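You operate a simulated robot arm through the tools that you are given. There is no shell and no other tool. Be economical: measure what you need, move in short steps, check, and stop when the job is done.

Carry out the task below with a simulated two-armed robot. There is one attempt and no reset: what you move stays moved.

## Task
Switch the fan switch on. Then put the battery on the albums shelf away on the shelf under the repair table. Then press the test button two times. Then take the bottle on the top of the repair table and put it away on the top of the boot bench. Do these in the order given. Set down upright: bottle.

The check looks at the end state, three seconds after you hand in, the way a careful person would. Anything else that was tipped, shoved, dropped, spilled or broken makes it a failure.

## Robot
Two 7-joint arms with two-finger parallel grippers on one trunk, on a base that drives. Base frame: it is fixed to the floor where the robot stands at the start and does not move with it; the origin is under the middle of the robot, x ahead of it, y to its left, z up. Lengths are in cm, angles in rad, forces in N, time in s.
The left shoulder is at the start at [7, 13.3, 117.6], the right one opposite. With the tool pointing down near the work surface each hand reaches from about 10 to 52 cm from the robot's upright axis, wherever it stands, measured 20 degrees to its own side. Places, roughly: battery [50, 100, 50]; bottle (6x6x15 cm) [-40, -60, 80]; fan switch [50, 10, 80]; shelf under the repair table [-60, -70, 40]; test button [-20, -50, 80]; top of the boot bench [50, -10, 70]. Payload 1.57 kg a hand.
The tool frame of a hand sits at the grasp point between the pads (the TCP): z along the fingers, y along the line on which they close. The tips reach 3 cm beyond it. Largest opening 8 cm; finger width 1.7, thickness 1.2; the body of the gripper, 4 by 8.2 cm, starts 8 cm behind the TCP.
Orientation is told as [roll, pitch, yaw] about the base's x, y, z axes, in that order, counted from this pose: with the fingers straight down and closing along the base's y, the tool's x points along the base's -x, its y along +y and its z along -z.

## Interface
- The arms move only by the tool drive_tool. It takes "left_plan", "right_plan" or both (then of equal length, played together; a hand with none holds still); each is a list that holds one entry, the list of rows, each a list of 7 numbers: the opening in per cent of the stroke, from 0 (shut) to 100 (fully open), then the shift along the tool's x, y, z in cm, then the turn, a rotation vector about the tool's x, y, z in rad. In form: [[[hand, x, y, z, wx, wy, wz], ...]]. A call has 1 to 10 rows; each row is the pose to reach, as a shift and turn from the pose commanded when the call began, along the tool's axes at that moment. A row lasts 0.2 s, in which the tool goes at most 5 cm and 0.15 rad; a call with a longer step from one row to the next is refused whole, and so is a gripper value outside its range. A pose out of reach is approached as far as the arm can. The call stops where the force on the tool passes 40 N (or 10 N more than at its start, if that is more) or the arm is blocked; 0.2 s more then pass. Each finger travels about 15.3 cm/s and halts on what it meets, pressing with about 20 N; the grip force reading is that of the motor and also rises with nothing between the fingers. The clock runs only during rows and for 0.2 s after the last one: add rows that repeat a pose to give the fingers time. It gives the time, the measured TCP pose, the force on the tool (base axes), the opening and the grip force at its end, in the units of the frame above (readings bear some noise), with the torque about the TCP (base axes, N m) and any sound that the robot's microphone picked up, and new pictures: "views" is both (left out), scene, wrist or none (wrist: the cameras of the hands that moved).
- Cameras (640 x 400 px; columns grow to the right, rows downward): "scene" is now at [7.17, -5.51, 137.85]; the picture's right is [-0.81, -0.59, 0.00], its down [-0.51, 0.71, -0.49] and it looks along [0.29, -0.39, -0.87] (base axes); focal length 214 px, centre (320, 200). "left" rides on the left gripper at [7.2, 0.7, -12.2] in its tool frame; the picture's right is [-0.09, 1.00, 0.00], its down [-0.84, -0.08, -0.54] and it looks along [-0.54, -0.05, 0.84] (tool axes); focal length 238 px, centre (320, 200). "right" rides on the right gripper at [7.2, -0.7, -12.2] in its tool frame; the picture's right is [0.09, 1.00, 0.00], its down [-0.84, 0.08, -0.54] and it looks along [-0.54, 0.05, 0.84] (tool axes); focal length 238 px, centre (320, 200). There is no depth. A picture from a camera that has moved, and an enlarged one, comes with that camera's place and axes in the base frame and with its lens. The place of the scene camera against the robot may be out by one fixed shift of up to 2.5 cm in any direction.
- move_column(by): slides the trunk up (or, below 0, down) by that many cm; the arms and the scene camera ride with it, the base frame stays. It gives what a move gives, with no picture.
- base_move(legs): drives the robot by 1 to 6 legs, each [ahead, left, turn to the left] in cm, cm and rad, along the robot's own axes; the way and the turn of a leg run together, so that a leg with both is an arc; at most 150 cm and 3.142 rad a leg. The arms and the cameras ride along, it lands a little off, and it stops where it bumps. It gives what a move gives, and a new picture of the scene camera.
- head_to(pan, tilt): turns the head with the scene camera to pan (to the left, within 1.501 rad either way) and tilt (down, from -0.506 to 1.204), counted from straight ahead of the robot. It gives what a move gives, and a new picture of the scene camera.
- zoom(camera, box): a new picture of the part [left, top, right, bottom] of that camera's present view, enlarged. No time passes.
- job_done(): hands the job in; it is judged then, once.

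Go step by step. Nothing tells you exact positions but the pictures and the camera data: compare them with the known pose of the tool, close in by small moves and look again before you grip or let go. The budget is 165 turns and 260 pictures, counting those below and the enlarged ones. Unless the task says otherwise, let go and move clear before handing in.

The tools are called by a JSON object that holds its "name" and its "arguments". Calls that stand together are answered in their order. drive_tool: Moves the arms, as the interface text tells. Its arguments: {"type":"object","properties":{"left_plan":{"type":"array","items":{"type":"array","items":{"type":"array","items":{"type":"number"}}}},"right_plan":{"type":"array","items":{"type":"array","items":{"type":"array","items":{"type":"number"}}}},"views":{"type":"string","enum":["both","scene","wrist","none"]}},"required":[]} The other tools are called the same way: move_column (by) slides the trunk up or down; base_move (legs) drives the base; head_to (pan, tilt) turns the head that bears the scene camera; zoom (camera, box) takes an enlarged picture of a part of a camera's view; job_done () hands the job in.

At the start:

```text
clock: 0.0
left_tool_pos: [43.67, -6.55, 124.16]
left_orientation: [0.001, 0.001, 0.002]
left_wrist_force: [0.0, 0.3, -0.1]
left_wrist_torque: [0.01, 0.07, -0.02]
left_width: 8.01
left_grasp_force: 0.1
right_tool_pos: [31.33, -43.89, 105.41]
right_orientation: [0.0, 0.0, -0.001]
right_wrist_force: [-0.3, 0.5, 0.0]
right_wrist_torque: [-0.01, 0.01, -0.01]
right_width: 7.99
right_grasp_force: 0.0
trunk travel left (down, up): [-75.0, 19.0]
robot x, y, heading: [-0.07, -0.15, 0.003]
head pan, tilt: [-0.941, 1.061]
```

scene: 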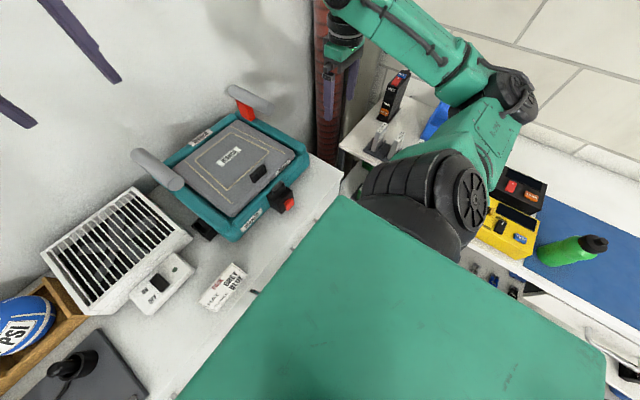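
right: 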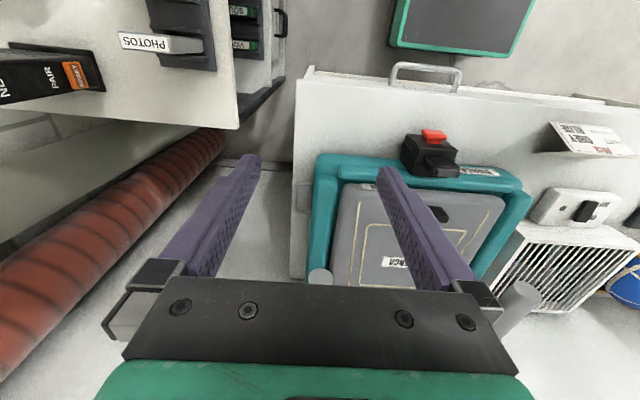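
left: 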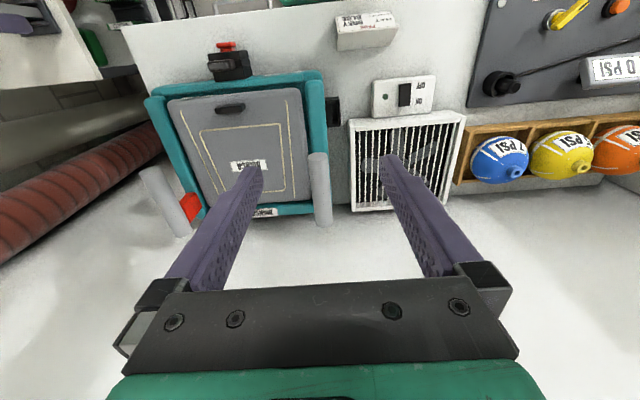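

I see a bench with a teal box, a fan with an ON/OFF rocker, and a shelf unit on the right. First I look around with the head.

{"name": "head_to", "arguments": {"pan": 0.0, "tilt": 0.8}}

{"name": "head_to", "arguments": {"pan": 1.2, "tilt": 0.6}}

{"name": "head_to", "arguments": {"pan": -1.5, "tilt": 0.6}}

```text
clock: 1.2
left_tool_pos: [43.69, -6.56, 124.27]
left_orientation: [-0.001, 0.001, 0.003]
left_wrist_force: [1.0, 1.3, 0.1]
left_wrist_torque: [-0.05, 0.03, 0.02]
left_width: 7.99
left_grasp_force: 0.0
right_tool_pos: [31.28, -43.9, 105.45]
right_orientation: [0.0, 0.0, 0.0]
right_wrist_force: [0.4, 0.9, 0.4]
right_wrist_torque: [-0.01, -0.01, 0.04]
right_width: 7.98
right_grasp_force: 0.1
trunk travel left (down, up): [-75.0, 19.0]
robot x, y, heading: [0.04, 0.08, 0.001]
head pan, tilt: [0.0, 0.799]
camera scene: at [11.36, -0.21, 139.78], right [0.0, -1.0, 0.0], down [-0.72, 0.0, -0.7], along [0.7, 0.0, -0.72], focal length 214 px, centre (320, 200)
```

scene: 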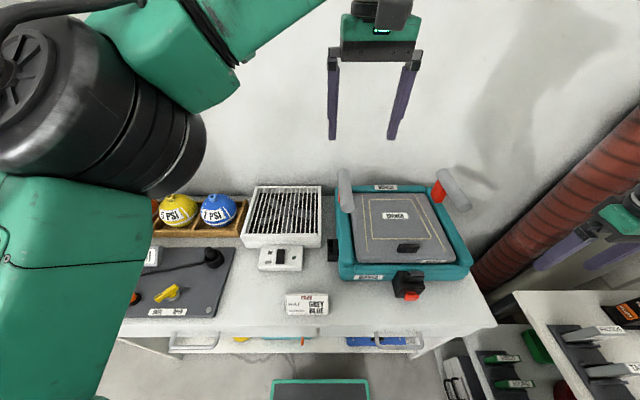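

```text
clock: 2.6
left_tool_pos: [43.62, -6.46, 124.15]
left_orientation: [-0.001, 0.001, 0.001]
left_wrist_force: [-0.1, -0.4, -0.9]
left_wrist_torque: [0.0, 0.0, 0.01]
left_width: 7.99
left_grasp_force: 0.1
right_tool_pos: [31.26, -43.92, 105.4]
right_orientation: [0.001, 0.0, -0.001]
right_wrist_force: [-0.2, -0.2, 0.3]
right_wrist_torque: [-0.01, -0.02, -0.03]
right_width: 8.0
right_grasp_force: 0.0
trunk travel left (down, up): [-75.0, 19.0]
robot x, y, heading: [0.46, -0.09, 0.0]
head pan, tilt: [1.201, 0.6]
camera scene: at [6.5, 8.04, 141.47], right [0.93, -0.36, 0.0], down [-0.2, -0.53, -0.83], along [0.3, 0.77, -0.56], focal length 214 px, centre (320, 200)
```

scene: 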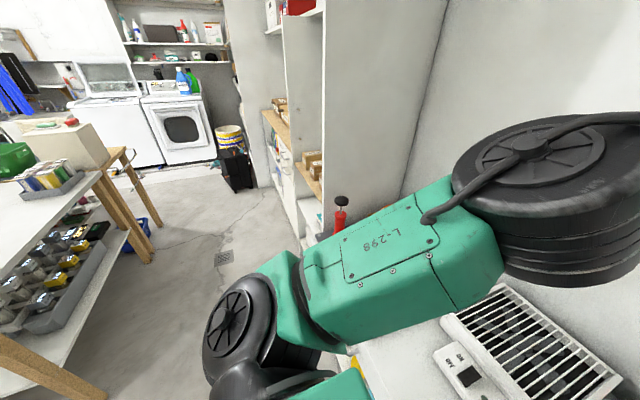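

```text
clock: 5.0
left_tool_pos: [43.55, -6.6, 124.19]
left_orientation: [0.0, 0.0, 0.003]
left_wrist_force: [0.1, 0.0, 0.0]
left_wrist_torque: [0.01, 0.03, -0.02]
left_width: 8.01
left_grasp_force: 0.1
right_tool_pos: [31.24, -43.92, 105.38]
right_orientation: [0.0, -0.001, 0.0]
right_wrist_force: [-1.4, -0.1, 0.2]
right_wrist_torque: [-0.01, -0.02, -0.01]
right_width: 7.98
right_grasp_force: 0.1
trunk travel left (down, up): [-75.0, 19.0]
robot x, y, heading: [-0.02, 0.41, 0.002]
head pan, tilt: [-1.499, 0.6]
camera scene: at [3.94, -9.01, 141.47], right [-1.0, -0.07, 0.0], down [-0.04, 0.56, -0.82], along [0.06, -0.82, -0.57], focal length 214 px, centre (320, 200)
```

scene: 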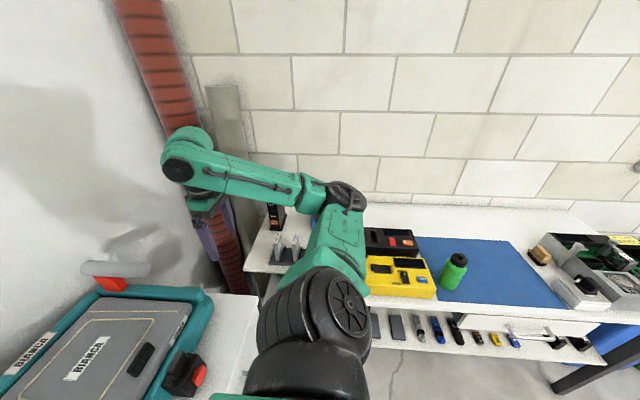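

The fan rocker sits in front of the grille. I'll look closer at it.

{"name": "head_to", "arguments": {"pan": 0.0, "tilt": 0.95}}

{"name": "zoom", "arguments": {"camera": "scene", "box": [220, 120, 380, 220]}}

{"name": "zoom", "arguments": {"camera": "left", "box": [320, 50, 480, 150]}}

```text
clock: 6.6
left_tool_pos: [43.53, -6.57, 124.26]
left_orientation: [0.002, 0.001, 0.003]
left_wrist_force: [0.0, 0.6, 0.3]
left_wrist_torque: [0.01, 0.01, -0.02]
left_width: 7.99
left_grasp_force: 0.1
right_tool_pos: [31.36, -43.89, 105.44]
right_orientation: [0.001, 0.0, -0.001]
right_wrist_force: [-0.6, 0.2, -0.5]
right_wrist_torque: [-0.05, 0.01, 0.0]
right_width: 8.0
right_grasp_force: 0.1
trunk travel left (down, up): [-75.0, 19.0]
robot x, y, heading: [0.14, -0.26, -0.002]
head pan, tilt: [0.0, 0.949]
camera scene: at [10.57, -0.2, 138.63], right [0.0, -1.0, 0.0], down [-0.81, 0.0, -0.58], along [0.58, 0.0, -0.81], focal length 214 px, centre (320, 200)
```

scene: 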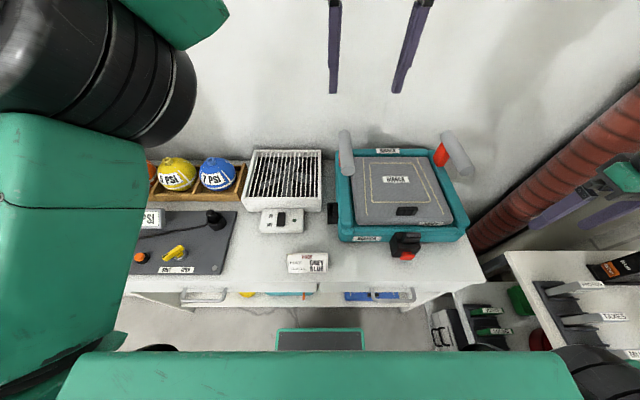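

```text
4.00 times, centred on (300, 170) of scene
camera zoom: at [10.57, -0.2, 138.63], right [0.0, -1.0, 0.0], down [-0.81, 0.0, -0.58], along [0.58, 0.0, -0.81], focal length 858 px, centre (400, 320)
```

zoom: 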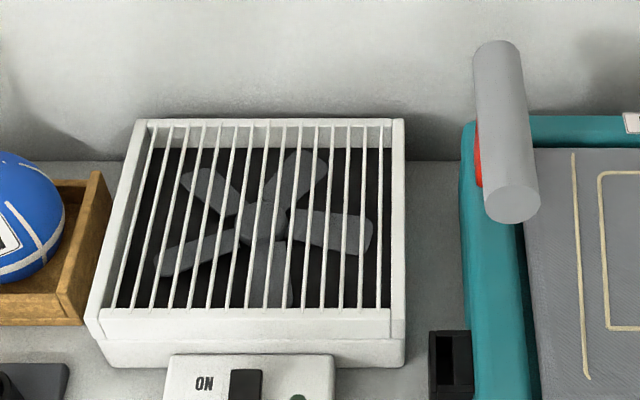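

```text
4.00 times, centred on (400, 100) of left
camera zoom: at [36.48, -5.91, 136.39], right [0.09, 1.0, 0.0], down [0.84, -0.08, 0.54], along [0.54, -0.05, -0.84], focal length 953 px, centre (0, 600)
```

zoom: 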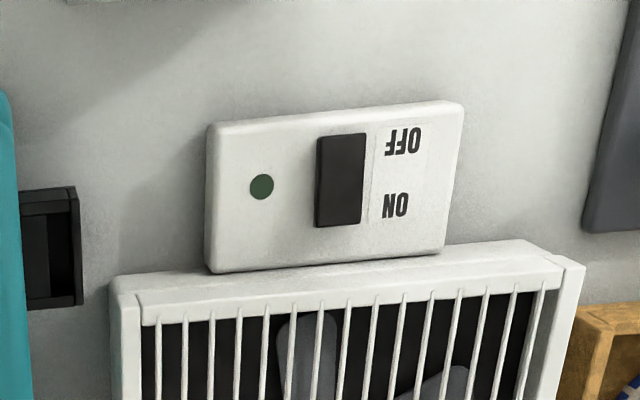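

Rocker is near [47.9, 13.2, 76]; its ON half is the far (+x) end, lamp dark. I bring the closed left hand above it.

{"name": "drive_tool", "arguments": {"left_plan": [[[0, -0.6, 2.2, 3.7, 0, 0, 0], [0, -1.2, 4.4, 7.4, 0, 0, 0], [0, -1.8, 6.6, 11.1, 0, 0, 0], [0, -2.4, 8.8, 14.8, 0, 0, 0], [0, -3.0, 11, 18.5, 0, 0, 0], [0, -3.6, 13.2, 22.2, 0, 0, 0], [0, -4.2, 15.4, 25.9, 0, 0, 0], [0, -4.8, 17.6, 29.6, 0, 0, 0], [0, -5.4, 19.6, 33.0, 0, 0, 0], [0, -5.4, 19.6, 33.0, 0, 0, 0]]]}}

```text
clock: 8.8
left_tool_pos: [48.9, 13.03, 91.22]
left_orientation: [0.002, 0.001, 0.001]
left_wrist_force: [0.6, 0.0, 0.7]
left_wrist_torque: [0.01, -0.01, 0.02]
left_width: 0.0
left_grasp_force: 19.6
right_tool_pos: [31.32, -43.97, 105.47]
right_orientation: [0.001, 0.0, 0.0]
right_wrist_force: [0.0, 0.2, -0.2]
right_wrist_torque: [0.01, 0.0, 0.01]
right_width: 8.01
right_grasp_force: 0.1
trunk travel left (down, up): [-75.0, 19.0]
robot x, y, heading: [0.25, -0.11, -0.002]
head pan, tilt: [0.0, 0.949]
camera scene: at [10.55, -0.23, 138.63], right [0.0, -1.0, 0.0], down [-0.81, 0.0, -0.58], along [0.58, 0.0, -0.81], focal length 214 px, centre (320, 200)
camera left: at [41.8, 13.7, 103.45], right [0.09, 1.0, 0.0], down [0.84, -0.08, 0.54], along [0.54, -0.05, -0.84], focal length 238 px, centre (320, 200)
```

scene: 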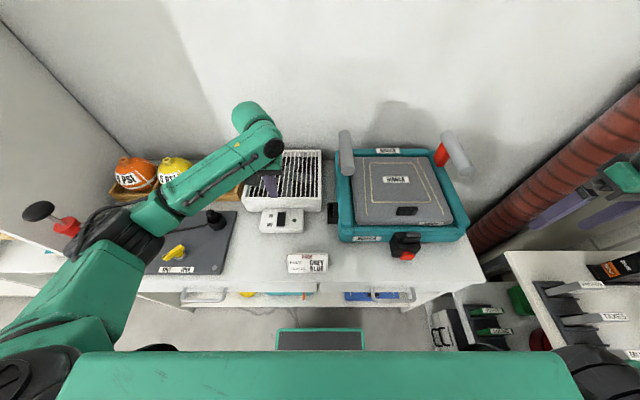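
left: 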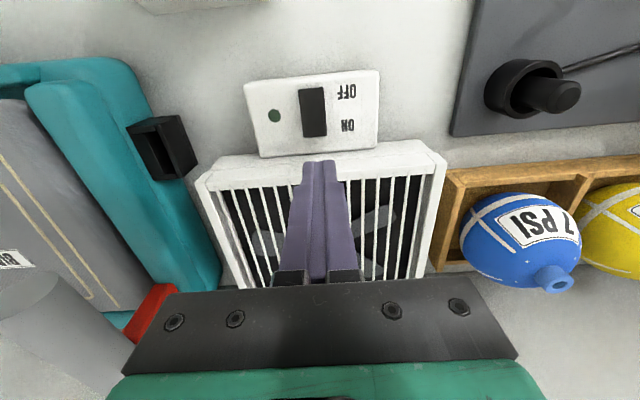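

Rocker's ON end is about [49.3, 12.4, 78]. I descend above it, then press in small steps.

{"name": "drive_tool", "arguments": {"left_plan": [[[0, 0.0, -0.6, 3, 0, 0, 0], [0, 0.0, -0.6, 6, 0, 0, 0], [0, 0.0, -0.6, 8.0, 0, 0, 0], [0, 0.0, -0.6, 8.0, 0, 0, 0]]]}}

{"name": "zoom", "arguments": {"camera": "left", "box": [240, 60, 400, 160]}}

```text
clock: 9.8
left_tool_pos: [48.99, 12.54, 83.29]
left_orientation: [0.001, -0.001, 0.002]
left_wrist_force: [0.4, 0.3, 1.0]
left_wrist_torque: [0.01, -0.01, 0.01]
left_width: 0.0
left_grasp_force: 20.7
right_tool_pos: [31.27, -43.97, 105.49]
right_orientation: [-0.001, -0.001, 0.0]
right_wrist_force: [0.3, -0.9, 0.1]
right_wrist_torque: [-0.04, -0.02, 0.0]
right_width: 8.02
right_grasp_force: 0.0
trunk travel left (down, up): [-75.0, 19.0]
robot x, y, heading: [0.15, 0.0, -0.001]
head pan, tilt: [0.0, 0.949]
camera scene: at [10.57, -0.19, 138.63], right [0.0, -1.0, 0.0], down [-0.81, 0.0, -0.58], along [0.58, 0.0, -0.81], focal length 214 px, centre (320, 200)
camera left: at [41.89, 13.08, 95.35], right [0.09, 1.0, 0.0], down [0.84, -0.08, 0.54], along [0.54, -0.05, -0.84], focal length 238 px, centre (320, 200)
```

scene: 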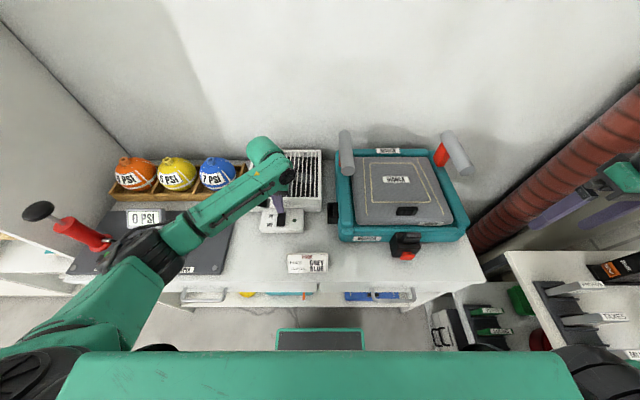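
left: 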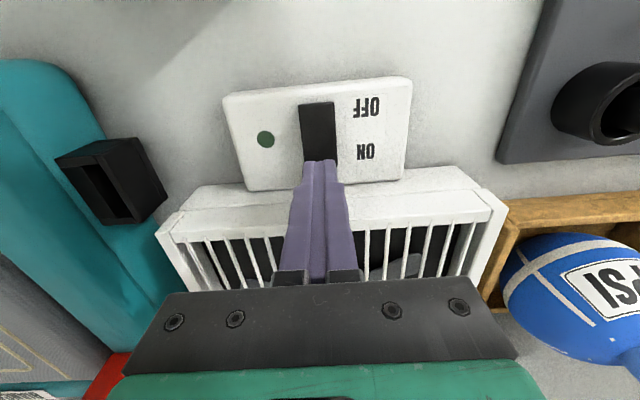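

```text
4.00 times, centred on (320, 110) of left
camera zoom: at [41.89, 13.08, 95.35], right [0.09, 1.0, 0.0], down [0.84, -0.08, 0.54], along [0.54, -0.05, -0.84], focal length 953 px, centre (320, 560)
```

zoom: 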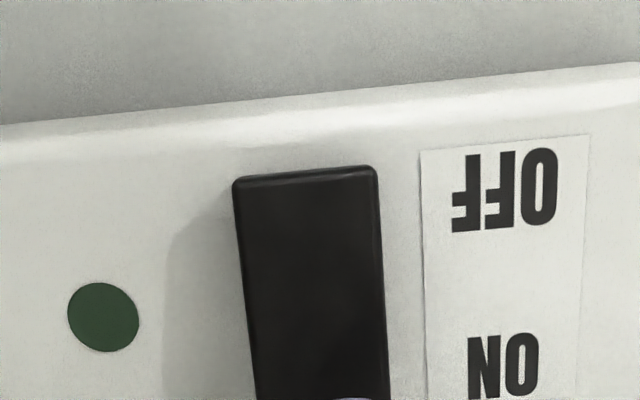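

Fingertips are over the ON half. Now I press down gently.

{"name": "drive_tool", "arguments": {"left_plan": [[[0, 0, 0, 1.0, 0, 0, 0], [0, 0, 0, 1.7, 0, 0, 0], [0, 0, 0, 2.2, 0, 0, 0], [0, 0, 0, 2.7, 0, 0, 0], [0, 0, 0, 3.2, 0, 0, 0], [0, 0, 0, 3.6, 0, 0, 0]]], "views": "wrist"}}

```text
clock: 11.0
left_tool_pos: [49.3, 12.41, 81.07]
left_orientation: [-0.004, -0.018, 0.001]
left_wrist_force: [-7.8, 0.2, 22.3]
left_wrist_torque: [0.07, 0.49, 0.04]
left_width: 0.0
left_grasp_force: 19.8
right_tool_pos: [31.12, -43.99, 105.37]
right_orientation: [0.001, -0.003, 0.002]
right_wrist_force: [0.2, -0.7, -0.8]
right_wrist_torque: [0.03, 0.03, -0.02]
right_width: 7.98
right_grasp_force: 0.1
trunk travel left (down, up): [-75.0, 19.0]
robot x, y, heading: [0.35, 0.05, -0.001]
head pan, tilt: [0.0, 0.949]
heard: click
stopped in row 5 (left hand): the force on the tool passed its limit (the readings are from after the stop); the commanded pose is now the measured one
camera left: at [41.93, 13.05, 93.16], right [0.09, 1.0, 0.0], down [0.83, -0.07, 0.56], along [0.56, -0.05, -0.83], focal length 238 px, centre (320, 200)
```

left: 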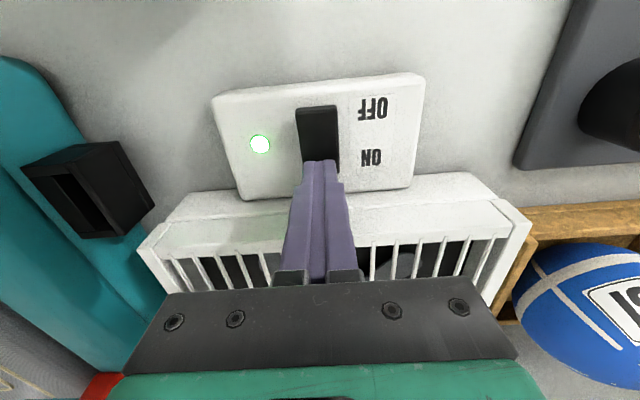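

Click heard and the lamp is green: fan on. I lift straight up and look for the albums shelf to the left.

{"name": "drive_tool", "arguments": {"left_plan": [[[0, 0, 0, -2, 0, 0, 0], [0, 0, 0, -5, 0, 0.018, 0], [0, 0, 0, -10, 0, 0.018, 0], [0, 1, 0, -14.5, 0, 0.018, 0], [0, 3, 1, -19, 0, 0.018, 0], [0, 5, 2, -23, 0, 0.018, 0], [0, 8, 3, -26.5, 0, 0.018, 0], [0, 12, 3, -29, 0, 0.018, 0], [50, 15, 3, -30, 0, 0.018, 0]]], "views": "none"}}

{"name": "head_to", "arguments": {"pan": 0.9, "tilt": 0.7}}

{"name": "head_to", "arguments": {"pan": 1.5, "tilt": 0.5}}

```text
refused: row 5 steps farther than a row can; nothing moved
```

```text
clock: 12.2
left_tool_pos: [49.35, 12.45, 81.11]
left_orientation: [-0.002, -0.021, 0.002]
left_wrist_force: [6.4, -0.2, 30.3]
left_wrist_torque: [-0.08, 0.07, -0.41]
left_width: 0.01
left_grasp_force: 19.9
right_tool_pos: [31.01, -44.01, 105.49]
right_orientation: [0.001, -0.004, -0.001]
right_wrist_force: [-0.9, -0.3, 0.3]
right_wrist_torque: [0.01, 0.02, 0.01]
right_width: 8.04
right_grasp_force: 0.1
trunk travel left (down, up): [-75.0, 19.0]
robot x, y, heading: [0.49, -0.2, -0.002]
head pan, tilt: [0.901, 0.7]
camera scene: at [8.18, 6.33, 140.66], right [0.78, -0.62, 0.0], down [-0.4, -0.5, -0.77], along [0.48, 0.6, -0.64], focal length 214 px, centre (320, 200)
```

scene: 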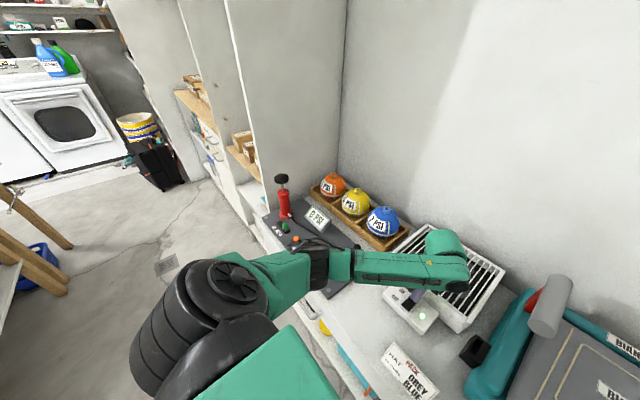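

```text
clock: 13.2
left_tool_pos: [49.28, 12.45, 81.05]
left_orientation: [-0.003, -0.019, 0.005]
left_wrist_force: [8.5, -0.7, 33.5]
left_wrist_torque: [-0.09, 0.07, -0.36]
left_width: 0.02
left_grasp_force: 20.0
right_tool_pos: [31.09, -43.92, 105.5]
right_orientation: [0.003, -0.004, 0.001]
right_wrist_force: [0.0, 0.2, -0.6]
right_wrist_torque: [0.01, 0.02, -0.02]
right_width: 8.02
right_grasp_force: 0.1
trunk travel left (down, up): [-75.0, 19.0]
robot x, y, heading: [0.12, -0.11, 0.001]
head pan, tilt: [1.499, 0.499]
camera scene: at [3.55, 8.73, 142.41], right [1.0, -0.07, 0.0], down [-0.03, -0.48, -0.88], along [0.06, 0.88, -0.48], focal length 214 px, centre (320, 200)
```

scene: 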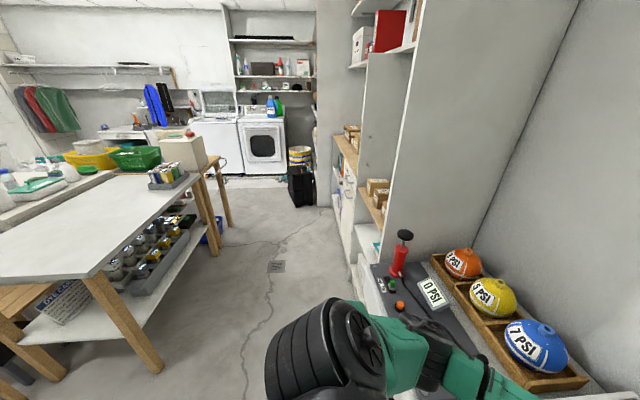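

The arm still rests on the rocker; I retract it in smaller steps.

{"name": "drive_tool", "arguments": {"left_plan": [[[0, 0, 0, -2, 0, 0, 0], [0, 0, 0, -5, 0, 0.018, 0], [0, 0, 0, -9, 0, 0.018, 0], [0, 1, 0, -13, 0, 0.018, 0], [0, 2, 1, -17, 0, 0.018, 0], [0, 4, 2, -20.5, 0, 0.018, 0], [0, 7, 3, -23, 0, 0.018, 0], [0, 10.5, 3, -25, 0, 0.018, 0], [50, 14, 3, -27, 0, 0.018, 0], [100, 17, 3, -29, 0, 0.018, 0]]], "views": "wrist"}}

```text
clock: 15.4
left_tool_pos: [31.74, 15.47, 109.57]
left_orientation: [-0.002, 0.005, 0.002]
left_wrist_force: [-0.4, 0.7, -0.1]
left_wrist_torque: [0.0, -0.01, 0.03]
left_width: 8.0
left_grasp_force: 0.1
right_tool_pos: [31.23, -43.82, 105.47]
right_orientation: [0.0, 0.001, 0.002]
right_wrist_force: [-0.1, -0.1, 0.4]
right_wrist_torque: [0.02, 0.0, -0.02]
right_width: 7.98
right_grasp_force: 0.1
trunk travel left (down, up): [-75.0, 19.0]
robot x, y, heading: [0.19, -0.21, -0.001]
head pan, tilt: [1.499, 0.499]
camera left: at [24.69, 16.19, 121.8], right [0.09, 1.0, 0.0], down [0.84, -0.07, 0.54], along [0.54, -0.05, -0.84], focal length 238 px, centre (320, 200)
```

left: 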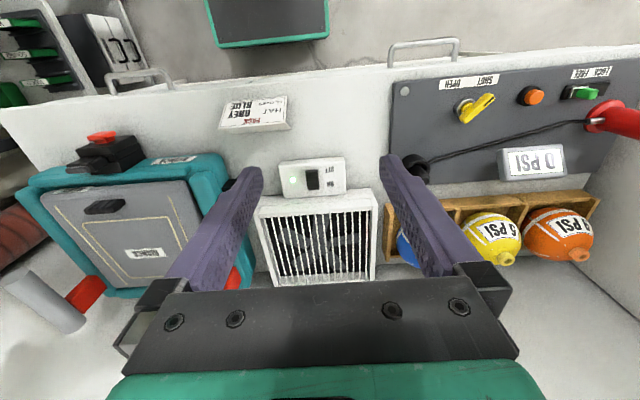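

Fan lamp stays on. I back off and drive left to look into the albums shelf.

{"name": "base_move", "arguments": {"legs": [[-20, 0, 0], [0, 85, 0]]}}

{"name": "head_to", "arguments": {"pan": 0.1, "tilt": 0.8}}

```text
clock: 21.1
left_tool_pos: [11.91, 100.54, 109.58]
left_orientation: [-0.001, 0.005, 0.006]
left_wrist_force: [0.3, 0.0, 0.5]
left_wrist_torque: [0.0, 0.01, -0.02]
left_width: 7.99
left_grasp_force: 0.1
right_tool_pos: [11.29, 41.13, 105.43]
right_orientation: [0.003, 0.001, 0.002]
right_wrist_force: [0.4, 0.2, 0.0]
right_wrist_torque: [0.01, 0.02, 0.0]
right_width: 7.99
right_grasp_force: 0.1
trunk travel left (down, up): [-75.0, 19.0]
robot x, y, heading: [-20.2, 85.01, -0.002]
head pan, tilt: [1.499, 0.499]
camera scene: at [-16.13, 93.91, 142.38], right [1.0, -0.07, 0.0], down [-0.03, -0.48, -0.88], along [0.06, 0.88, -0.48], focal length 214 px, centre (320, 200)
```

scene: 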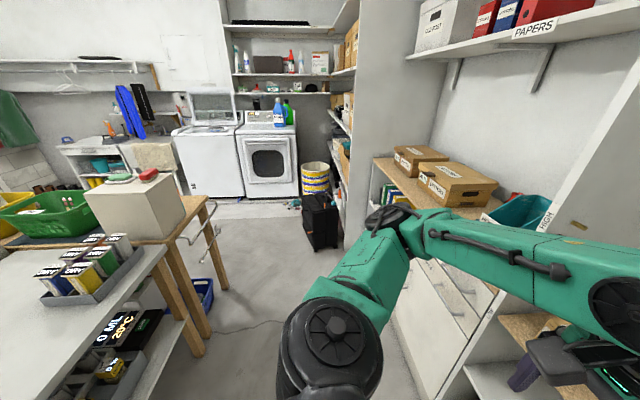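

```text
clock: 22.6
left_tool_pos: [11.9, 100.61, 109.57]
left_orientation: [-0.003, 0.005, 0.003]
left_wrist_force: [0.5, 0.3, 0.9]
left_wrist_torque: [0.01, -0.03, -0.04]
left_width: 8.03
left_grasp_force: 0.0
right_tool_pos: [11.21, 41.21, 105.41]
right_orientation: [0.0, 0.0, 0.001]
right_wrist_force: [0.5, -0.1, -1.2]
right_wrist_torque: [0.01, 0.02, -0.01]
right_width: 7.97
right_grasp_force: 0.0
trunk travel left (down, up): [-75.0, 19.0]
robot x, y, heading: [-19.98, 85.4, -0.001]
head pan, tilt: [0.099, 0.799]
camera scene: at [-8.75, 85.7, 139.78], right [0.1, -0.99, 0.0], down [-0.71, -0.07, -0.7], along [0.69, 0.07, -0.72], focal length 214 px, centre (320, 200)
```

scene: 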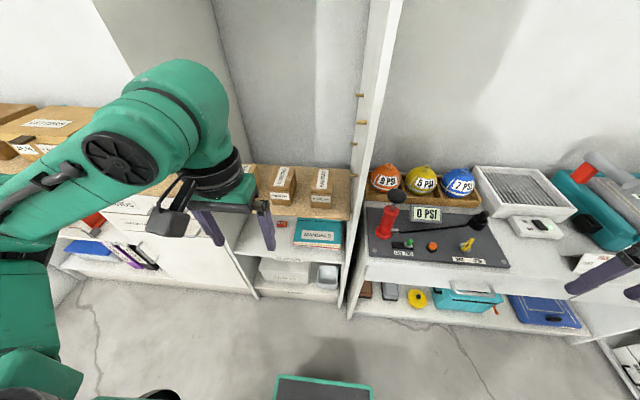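

{"name": "zoom", "arguments": {"camera": "scene", "box": [200, 160, 360, 310]}}

{"name": "zoom", "arguments": {"camera": "left", "box": [0, 0, 640, 400]}}

```text
2.67 times, centred on (280, 235) of scene
camera zoom: at [-8.75, 85.7, 139.78], right [0.1, -0.99, 0.0], down [-0.71, -0.07, -0.7], along [0.69, 0.07, -0.72], focal length 572 px, centre (427, 107)
```

zoom: 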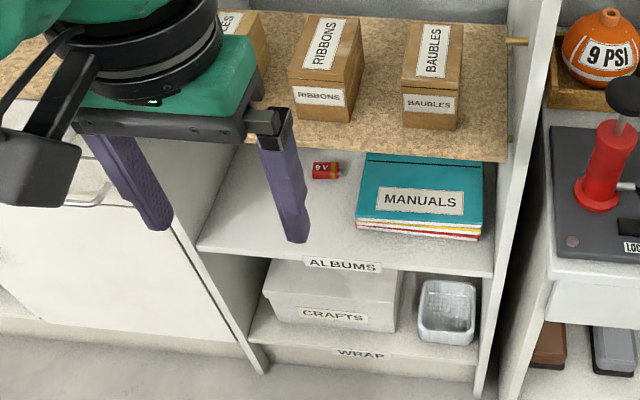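

```text
1.00 times, centred on (320, 200) of left
camera zoom: at [4.8, 101.26, 121.77], right [0.09, 1.0, 0.0], down [0.84, -0.07, 0.54], along [0.54, -0.05, -0.84], focal length 238 px, centre (320, 200)
```

zoom: 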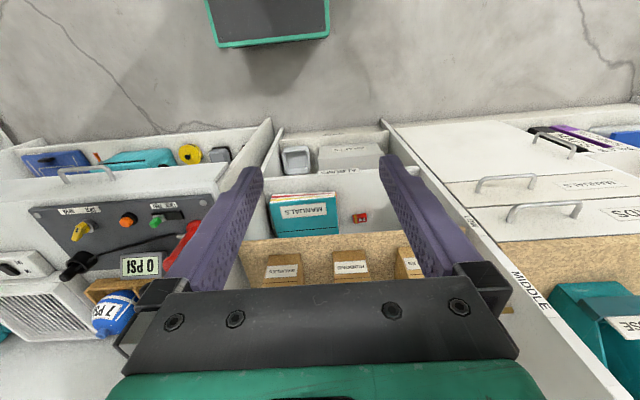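

The 9 V battery lies on the ALBUMS shelf near [57, 111, 52]. I tuck the right hand back and up, then lower the trunk for a straighter look.

{"name": "drive_tool", "arguments": {"right_plan": [[[100, 2, 0, -3, 0, 0, 0], [100, 4, 0, -6, 0, 0, 0], [100, 6, 0, -9, 0, 0, 0], [100, 8, 0, -12, 0, 0, 0], [100, 10, 0, -15, 0, 0, 0], [100, 12, 0, -18, 0, 0, 0], [100, 14, 0, -20, 0, 0, 0], [100, 16, 0, -20, 0, 0, 0], [100, 16, 0, -20, 0, 0, 0]]], "views": "none"}}

{"name": "move_column", "arguments": {"by": -45}}

{"name": "head_to", "arguments": {"pan": 0.3, "tilt": 0.55}}

{"name": "zoom", "arguments": {"camera": "left", "box": [0, 0, 640, 400]}}

```text
clock: 24.6
left_tool_pos: [11.91, 100.68, 109.43]
left_orientation: [-0.002, 0.004, 0.004]
left_wrist_force: [0.2, -0.6, -1.2]
left_wrist_torque: [-0.01, -0.03, 0.02]
left_width: 8.02
left_grasp_force: 0.0
right_tool_pos: [7.23, 43.08, 106.61]
right_orientation: [0.002, -0.004, 0.002]
right_wrist_force: [-0.2, 0.1, 0.4]
right_wrist_torque: [0.01, -0.03, 0.0]
right_width: 8.02
right_grasp_force: 0.0
right hand out of reach, approached as far as the arm can: row 1, 2, 3, 4, 5, 6, 7, 8, 9
trunk travel left (down, up): [-75.0, 19.0]
robot x, y, heading: [-20.15, 85.06, -0.001]
head pan, tilt: [0.099, 0.799]
```

```text
refused: -45 is not a number from -40 to 40
```

```text
clock: 25.4
left_tool_pos: [11.97, 100.67, 109.49]
left_orientation: [-0.001, 0.005, 0.003]
left_wrist_force: [0.3, 0.2, 0.6]
left_wrist_torque: [0.01, 0.0, 0.02]
left_width: 8.02
left_grasp_force: 0.0
right_tool_pos: [7.22, 42.92, 106.76]
right_orientation: [0.0, -0.004, 0.003]
right_wrist_force: [0.0, 0.8, 0.0]
right_wrist_torque: [0.01, -0.02, 0.0]
right_width: 8.01
right_grasp_force: 0.1
trunk travel left (down, up): [-75.0, 19.0]
robot x, y, heading: [-20.09, 84.88, -0.004]
head pan, tilt: [0.3, 0.55]
camera scene: at [-8.2, 87.54, 141.91], right [0.3, -0.96, 0.0], down [-0.5, -0.15, -0.85], along [0.81, 0.25, -0.52], focal length 214 px, centre (320, 200)
```

scene: 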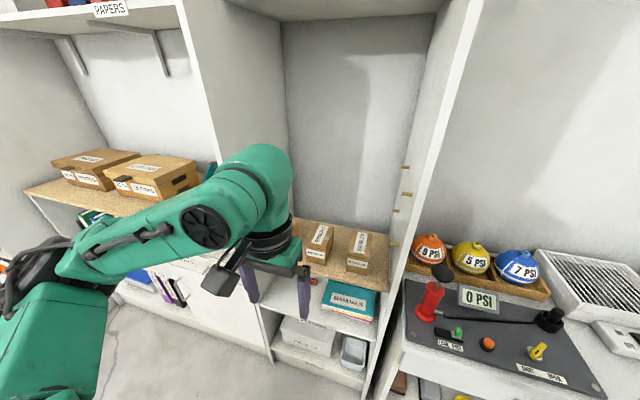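

```text
1.00 times, centred on (320, 200) of left
camera zoom: at [4.81, 101.25, 121.77], right [0.09, 1.0, 0.0], down [0.84, -0.07, 0.54], along [0.54, -0.05, -0.84], focal length 238 px, centre (320, 200)
```

zoom: 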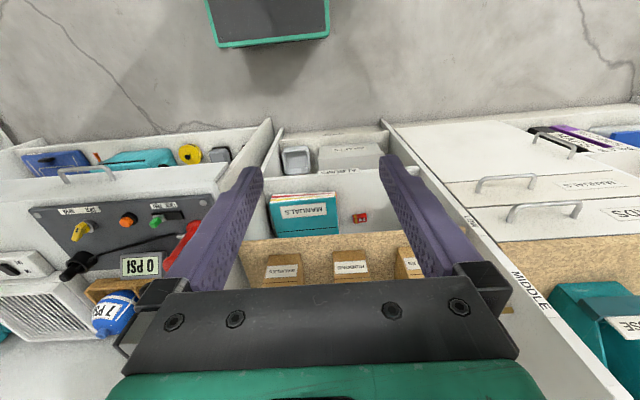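

I swing the right hand out sideways instead, and lower the trunk.

{"name": "drive_tool", "arguments": {"right_plan": [[[100, 2, -3, 2, 0, 0, 0], [100, 5, -6, 4, 0, 0, 0], [100, 8, -9, 4, 0, 0, 0], [100, 11, -11, 4, 0, 0, 0], [100, 14, -13, 4, 0, 0, 0], [100, 17, -14, 4, 0, 0, 0], [100, 20, -15, 4, 0, 0, 0], [100, 20, -15, 4, 0, 0, 0]]], "views": "none"}}

{"name": "move_column", "arguments": {"by": -40}}

{"name": "head_to", "arguments": {"pan": 0.3, "tilt": 0.5}}

```text
clock: 27.2
left_tool_pos: [11.97, 100.64, 109.48]
left_orientation: [-0.002, 0.006, 0.003]
left_wrist_force: [0.2, 0.1, -0.9]
left_wrist_torque: [0.01, -0.04, 0.03]
left_width: 8.01
left_grasp_force: 0.2
right_tool_pos: [-13.1, 27.17, 101.08]
right_orientation: [-0.002, -0.002, 0.002]
right_wrist_force: [-0.3, -1.2, -0.2]
right_wrist_torque: [-0.02, 0.02, -0.02]
right_width: 8.01
right_grasp_force: 0.1
right hand out of reach, approached as far as the arm can: row 5, 6, 7, 8
trunk travel left (down, up): [-75.0, 19.0]
robot x, y, heading: [-20.04, 84.91, 0.0]
head pan, tilt: [0.3, 0.55]
```

```text
clock: 31.0
left_tool_pos: [11.97, 100.67, 69.48]
left_orientation: [-0.004, 0.004, 0.002]
left_wrist_force: [-0.6, -0.3, 0.2]
left_wrist_torque: [-0.02, 0.0, 0.01]
left_width: 8.0
left_grasp_force: 0.1
right_tool_pos: [-13.02, 27.37, 61.17]
right_orientation: [-0.002, -0.001, 0.002]
right_wrist_force: [0.1, -1.1, -0.5]
right_wrist_torque: [-0.05, -0.01, -0.01]
right_width: 7.98
right_grasp_force: 0.0
trunk travel left (down, up): [-35.0, 59.0]
robot x, y, heading: [-19.93, 85.39, -0.003]
head pan, tilt: [0.3, 0.55]
```

```text
clock: 31.6
left_tool_pos: [11.81, 100.66, 69.37]
left_orientation: [-0.002, 0.004, 0.004]
left_wrist_force: [0.2, -0.2, 0.6]
left_wrist_torque: [0.0, 0.03, 0.01]
left_width: 8.0
left_grasp_force: 0.0
right_tool_pos: [-13.1, 27.27, 61.2]
right_orientation: [-0.002, -0.002, 0.001]
right_wrist_force: [-0.5, -0.2, 0.2]
right_wrist_torque: [0.01, 0.0, -0.01]
right_width: 8.01
right_grasp_force: 0.1
trunk travel left (down, up): [-35.0, 59.0]
robot x, y, heading: [-20.4, 85.05, -0.002]
head pan, tilt: [0.3, 0.499]
camera scene: at [-8.1, 87.59, 102.38], right [0.3, -0.96, 0.0], down [-0.46, -0.14, -0.88], along [0.84, 0.26, -0.48], focal length 214 px, centre (320, 200)
```

scene: 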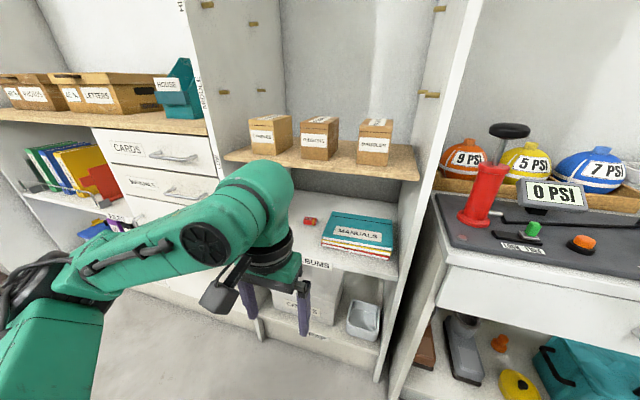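

The shelf is about z 58.5 with a 25 cm opening; battery near [52, 110, 60]. To reach in, I want the fingers pitched forward with the wrist camera on top, so I first turn the left hand half a turn about its axis.

{"name": "drive_tool", "arguments": {"left_plan": [[[100, 0, 0, 0, 0, 0, 0.15], [100, 0, 0, 0, 0, 0, 0.3], [100, 0, 0, 0, 0, 0, 0.45], [100, 0, 0, 0, 0, 0, 0.6], [100, 0, 0, 0, 0, 0, 0.75], [100, 0, 0, 0, 0, 0, 0.9], [100, 0, 0, 0, 0, 0, 1.05], [100, 0, 0, 0, 0, 0, 1.2], [100, 0, 0, 0, 0, 0, 1.35], [100, 0, 0, 0, 0, 0, 1.5]]], "views": "none"}}

{"name": "drive_tool", "arguments": {"left_plan": [[[100, 0, 0, 0, 0, 0, 0.15], [100, 0, 0, 0, 0, 0, 0.3], [100, 0, 0, 0, 0, 0, 0.45], [100, 0, 0, 0, 0, 0, 0.6], [100, 0, 0, 0, 0, 0, 0.75], [100, 0, 0, 0, 0, 0, 0.9], [100, 0, 0, 0, 0, 0, 1.05], [100, 0, 0, 0, 0, 0, 1.2], [100, 0, 0, 0, 0, 0, 1.35], [100, 0, 0, 0, 0, 0, 1.5]]], "views": "scene"}}

```text
clock: 33.9
left_tool_pos: [11.94, 100.62, 69.48]
left_orientation: [-0.006, -0.002, -1.5]
left_wrist_force: [-0.3, 0.1, 0.4]
left_wrist_torque: [-0.01, 0.02, 0.02]
left_width: 8.0
left_grasp_force: 0.0
right_tool_pos: [-13.04, 27.39, 61.15]
right_orientation: [-0.002, -0.002, 0.002]
right_wrist_force: [0.3, -0.8, 0.9]
right_wrist_torque: [0.0, 0.02, -0.02]
right_width: 8.0
right_grasp_force: 0.1
trunk travel left (down, up): [-35.0, 59.0]
robot x, y, heading: [-20.05, 85.02, 0.006]
head pan, tilt: [0.3, 0.499]
```

```text
clock: 36.0
left_tool_pos: [11.9, 100.64, 69.63]
left_orientation: [0.003, -0.004, -3.0]
left_wrist_force: [-0.5, -0.8, 0.2]
left_wrist_torque: [-0.01, -0.01, 0.01]
left_width: 7.99
left_grasp_force: 0.0
right_tool_pos: [-12.98, 27.2, 61.19]
right_orientation: [-0.004, -0.003, 0.0]
right_wrist_force: [0.6, -1.0, -0.3]
right_wrist_torque: [-0.03, -0.02, -0.01]
right_width: 8.0
right_grasp_force: 0.0
trunk travel left (down, up): [-35.0, 59.0]
robot x, y, heading: [-20.21, 85.28, 0.0]
head pan, tilt: [0.3, 0.499]
camera scene: at [-8.1, 87.59, 102.38], right [0.3, -0.96, 0.0], down [-0.46, -0.14, -0.88], along [0.84, 0.26, -0.48], focal length 214 px, centre (320, 200)
```

scene: 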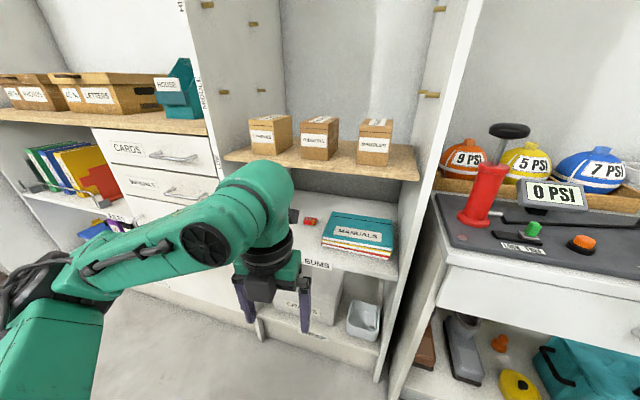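

Turned well. Now the last bit of yaw, then pitch the fingers forward 60°.

{"name": "drive_tool", "arguments": {"left_plan": [[[100, 0, 0, 0, 0, 0, 0.142], [100, 0, 0, 0, 0, 0, 0.142]]], "views": "none"}}

{"name": "drive_tool", "arguments": {"left_plan": [[[100, 1.5, 0, -0.5, 0, 0.15, 0], [100, 3, 0, -1, 0, 0.3, 0], [100, 4.5, 0, -1.5, 0, 0.45, 0], [100, 6, 0, -2, 0, 0.6, 0], [100, 7.5, 0, -2, 0, 0.75, 0], [100, 9, 0, -2, 0, 0.9, 0], [100, 10, 0, -2, 0, 1.047, 0], [100, 10, 0, -2, 0, 1.047, 0]]]}}

```text
clock: 36.6
left_tool_pos: [11.84, 100.62, 69.48]
left_orientation: [0.002, -0.004, -3.143]
left_wrist_force: [1.0, -0.3, -0.2]
left_wrist_torque: [-0.01, 0.0, -0.01]
left_width: 7.98
left_grasp_force: 0.0
right_tool_pos: [-13.04, 27.29, 61.15]
right_orientation: [-0.001, -0.002, 0.003]
right_wrist_force: [0.1, -0.4, 0.3]
right_wrist_torque: [0.02, -0.01, 0.01]
right_width: 8.01
right_grasp_force: 0.1
trunk travel left (down, up): [-35.0, 59.0]
robot x, y, heading: [-20.26, 84.78, 0.005]
head pan, tilt: [0.3, 0.499]
```

```text
clock: 38.5
left_tool_pos: [24.06, 100.07, 71.6]
left_orientation: [-0.067, 1.035, 3.101]
left_wrist_force: [0.1, 0.3, 0.0]
left_wrist_torque: [-0.01, -0.03, 0.0]
left_width: 8.03
left_grasp_force: 0.1
left hand out of reach, approached as far as the arm can: row 2, 3, 4, 5, 6, 7, 8
right_tool_pos: [-13.06, 27.28, 61.15]
right_orientation: [-0.003, 0.001, 0.001]
right_wrist_force: [0.5, 0.1, -0.2]
right_wrist_torque: [-0.01, 0.01, -0.03]
right_width: 8.0
right_grasp_force: 0.0
trunk travel left (down, up): [-35.0, 59.0]
robot x, y, heading: [-20.39, 84.75, -0.001]
head pan, tilt: [0.3, 0.499]
camera scene: at [-8.04, 87.66, 102.37], right [0.3, -0.95, 0.0], down [-0.46, -0.14, -0.88], along [0.84, 0.26, -0.48], focal length 214 px, centre (320, 200)
camera left: at [17.24, 98.82, 83.94], right [-0.03, -0.99, -0.11], down [-0.89, 0.08, -0.44], along [0.45, 0.09, -0.89], focal length 238 px, centre (320, 200)
```

scene: 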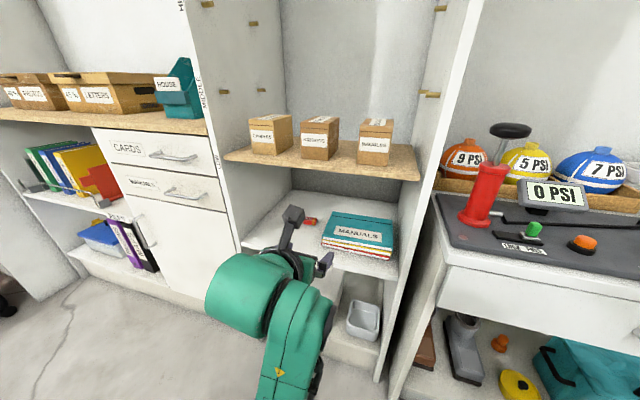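
left: 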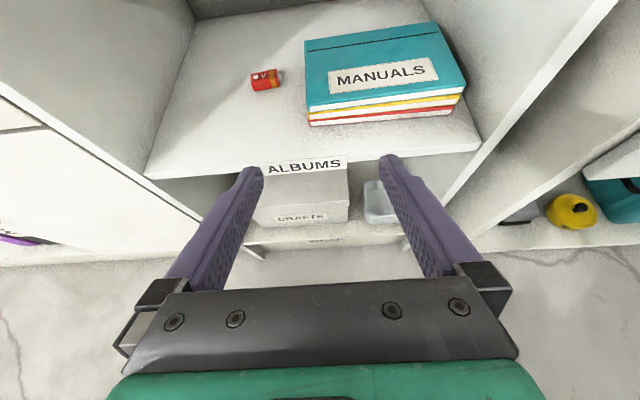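

Great view: battery near [51.7, 109, 60]. I lower 7 cm so the hand and camera fit under the upper shelf, then drive left 9 and ahead 14.

{"name": "move_column", "arguments": {"by": -7}}

{"name": "base_move", "arguments": {"legs": [[0, 9, 0], [14, 0, 0]]}}

{"name": "zoom", "arguments": {"camera": "left", "box": [0, 0, 640, 400]}}

```text
clock: 39.5
left_tool_pos: [23.96, 99.84, 64.81]
left_orientation: [-0.064, 1.039, 3.101]
left_wrist_force: [0.5, 0.5, 0.4]
left_wrist_torque: [0.03, 0.0, 0.01]
left_width: 7.98
left_grasp_force: 0.0
right_tool_pos: [-13.03, 27.23, 54.04]
right_orientation: [-0.003, -0.002, 0.002]
right_wrist_force: [0.4, -0.3, -0.1]
right_wrist_torque: [-0.01, 0.0, -0.02]
right_width: 8.03
right_grasp_force: 0.0
trunk travel left (down, up): [-28.0, 66.0]
robot x, y, heading: [-20.08, 85.17, -0.0]
head pan, tilt: [0.3, 0.499]
```

```text
clock: 41.6
left_tool_pos: [37.9, 109.01, 64.82]
left_orientation: [-0.064, 1.041, 3.1]
left_wrist_force: [0.4, 0.2, -0.1]
left_wrist_torque: [0.01, 0.01, 0.01]
left_width: 7.99
left_grasp_force: 0.0
right_tool_pos: [1.07, 36.37, 54.11]
right_orientation: [-0.003, -0.002, 0.001]
right_wrist_force: [0.0, -0.1, 0.9]
right_wrist_torque: [0.02, 0.01, 0.0]
right_width: 8.02
right_grasp_force: 0.1
trunk travel left (down, up): [-28.0, 66.0]
robot x, y, heading: [-6.21, 94.17, 0.002]
head pan, tilt: [0.3, 0.499]
camera scene: at [5.92, 96.66, 95.37], right [0.3, -0.95, 0.0], down [-0.46, -0.14, -0.88], along [0.84, 0.26, -0.48], focal length 214 px, centre (320, 200)
```

scene: 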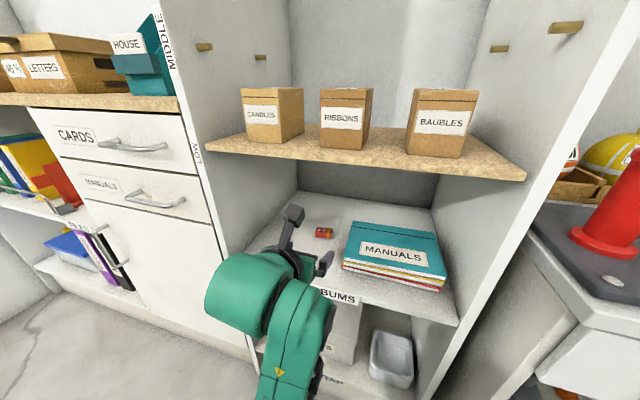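

```text
1.00 times, centred on (320, 200) of left
camera zoom: at [31.15, 107.83, 77.17], right [-0.03, -0.99, -0.11], down [-0.89, 0.08, -0.45], along [0.45, 0.09, -0.89], focal length 238 px, centre (320, 200)
```

zoom: 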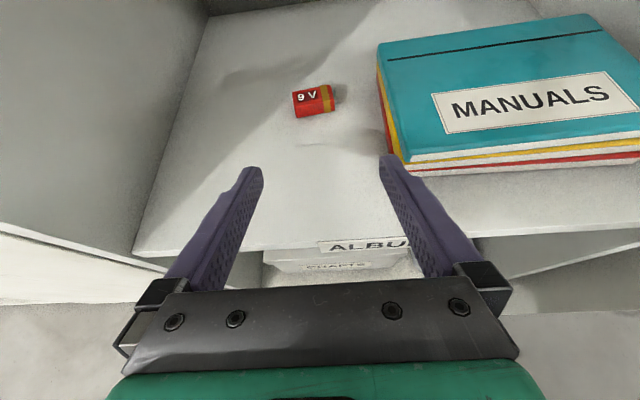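

Battery refined at [51.7, 109.5, 59.6], long axis nearly across the jaws. I advance partway with a slight yaw and check.

{"name": "drive_tool", "arguments": {"left_plan": [[[100, 0.5, -0.1, 2.0, 0.03, 0, -0.03], [100, 0.9, -0.15, 4.0, 0.06, 0, -0.06], [100, 1.4, -0.2, 6.2, 0.09, 0, -0.09], [90, 1.9, -0.27, 8.15, 0.104, 0, -0.105], [90, 1.9, -0.27, 8.15, 0.104, 0, -0.105]]]}}

```text
clock: 42.8
left_tool_pos: [46.15, 109.43, 62.34]
left_orientation: [0.013, 1.045, -2.971]
left_wrist_force: [0.5, -0.1, 0.3]
left_wrist_torque: [0.01, 0.03, -0.01]
left_width: 7.18
left_grasp_force: 0.0
right_tool_pos: [0.91, 36.36, 54.2]
right_orientation: [-0.002, -0.002, 0.003]
right_wrist_force: [0.2, 0.2, 0.9]
right_wrist_torque: [0.01, -0.02, -0.01]
right_width: 8.01
right_grasp_force: 0.0
trunk travel left (down, up): [-28.0, 66.0]
robot x, y, heading: [-5.68, 94.29, -0.003]
head pan, tilt: [0.3, 0.499]
camera scene: at [5.89, 96.66, 95.38], right [0.3, -0.95, 0.0], down [-0.46, -0.14, -0.88], along [0.84, 0.26, -0.48], focal length 214 px, centre (320, 200)
camera left: at [39.36, 107.74, 74.71], right [0.11, -0.99, -0.07], down [-0.89, -0.07, -0.45], along [0.44, 0.12, -0.89], focal length 238 px, centre (320, 200)
```

scene: 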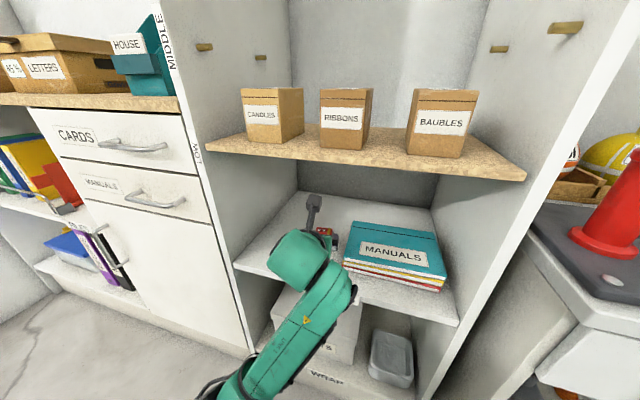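
left: 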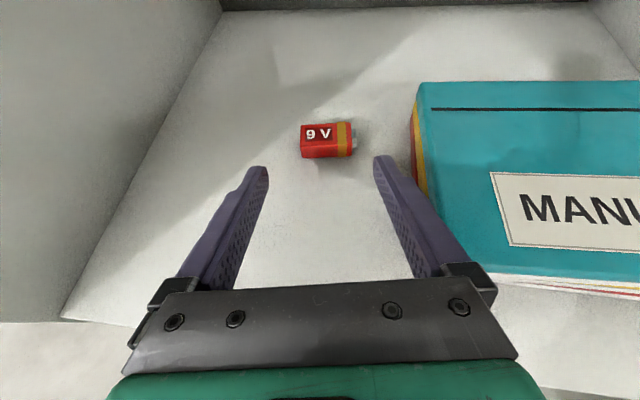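

Aligned. I go in the last 5 cm, slightly to the right, then check before closing.

{"name": "drive_tool", "arguments": {"left_plan": [[[84, 0.4, 0.4, 1.5, 0, 0, 0], [84, 0.9, 0.75, 3.0, 0, 0, 0], [84, 1.4, 0.75, 4.8, 0, 0, 0], [84, 1.4, 0.75, 4.8, 0, 0, 0]]], "views": "wrist"}}

```text
clock: 43.8
left_tool_pos: [50.91, 109.55, 61.21]
left_orientation: [0.013, 1.045, -2.97]
left_wrist_force: [-0.4, 0.5, -0.3]
left_wrist_torque: [0.0, 0.02, 0.0]
left_width: 6.74
left_grasp_force: 0.0
right_tool_pos: [1.01, 36.36, 54.15]
right_orientation: [-0.002, -0.002, 0.003]
right_wrist_force: [1.1, 0.7, 0.0]
right_wrist_torque: [0.01, 0.0, 0.05]
right_width: 8.01
right_grasp_force: 0.1
trunk travel left (down, up): [-28.0, 66.0]
robot x, y, heading: [-6.19, 93.83, 0.001]
head pan, tilt: [0.3, 0.499]
camera left: at [44.19, 107.81, 73.53], right [0.11, -0.99, -0.07], down [-0.89, -0.07, -0.45], along [0.44, 0.12, -0.89], focal length 238 px, centre (320, 200)
```

left: 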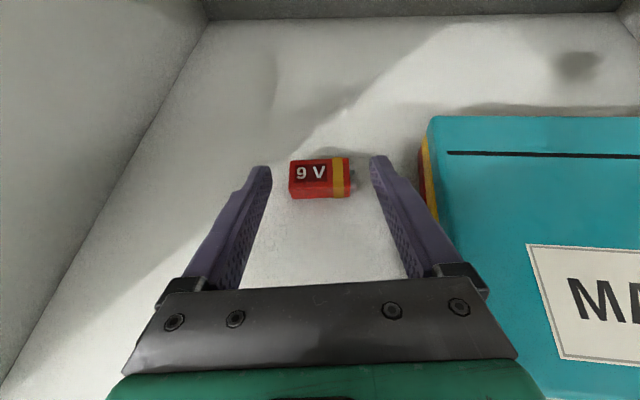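

Battery sits between the pads. Closing.

{"name": "drive_tool", "arguments": {"left_plan": [[[70, 0, 0, 0.3, 0, 0, 0], [55, 0.1, 0, 0.4, 0, 0, 0], [40, 0.1, 0, 0.4, 0, 0, 0], [30, 0.1, 0, 0.4, 0, 0, 0], [30, 0.1, 0, 0.4, 0, 0, 0]]], "views": "wrist"}}

```text
clock: 45.0
left_tool_pos: [51.24, 109.62, 61.08]
left_orientation: [0.013, 1.045, -2.975]
left_wrist_force: [0.6, 0.3, 0.4]
left_wrist_torque: [0.01, -0.01, -0.03]
left_width: 2.37
left_grasp_force: 0.0
right_tool_pos: [1.09, 36.35, 54.09]
right_orientation: [-0.002, -0.004, 0.004]
right_wrist_force: [0.6, 0.7, 0.1]
right_wrist_torque: [-0.04, 0.0, 0.01]
right_width: 8.02
right_grasp_force: 0.1
trunk travel left (down, up): [-28.0, 66.0]
robot x, y, heading: [-6.19, 94.05, 0.005]
head pan, tilt: [0.3, 0.499]
camera left: at [44.56, 107.89, 73.44], right [0.11, -0.99, -0.07], down [-0.89, -0.07, -0.45], along [0.44, 0.12, -0.89], focal length 238 px, centre (320, 200)
```

left: 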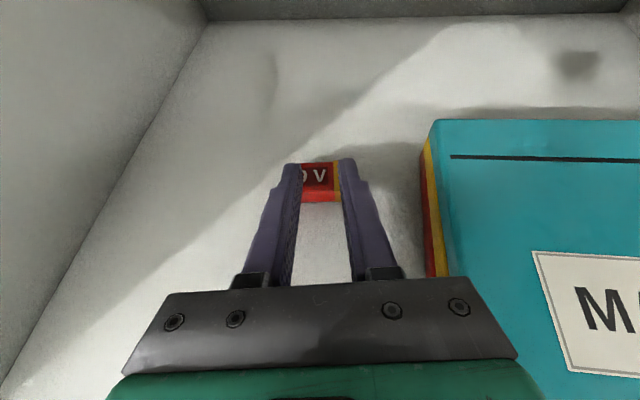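

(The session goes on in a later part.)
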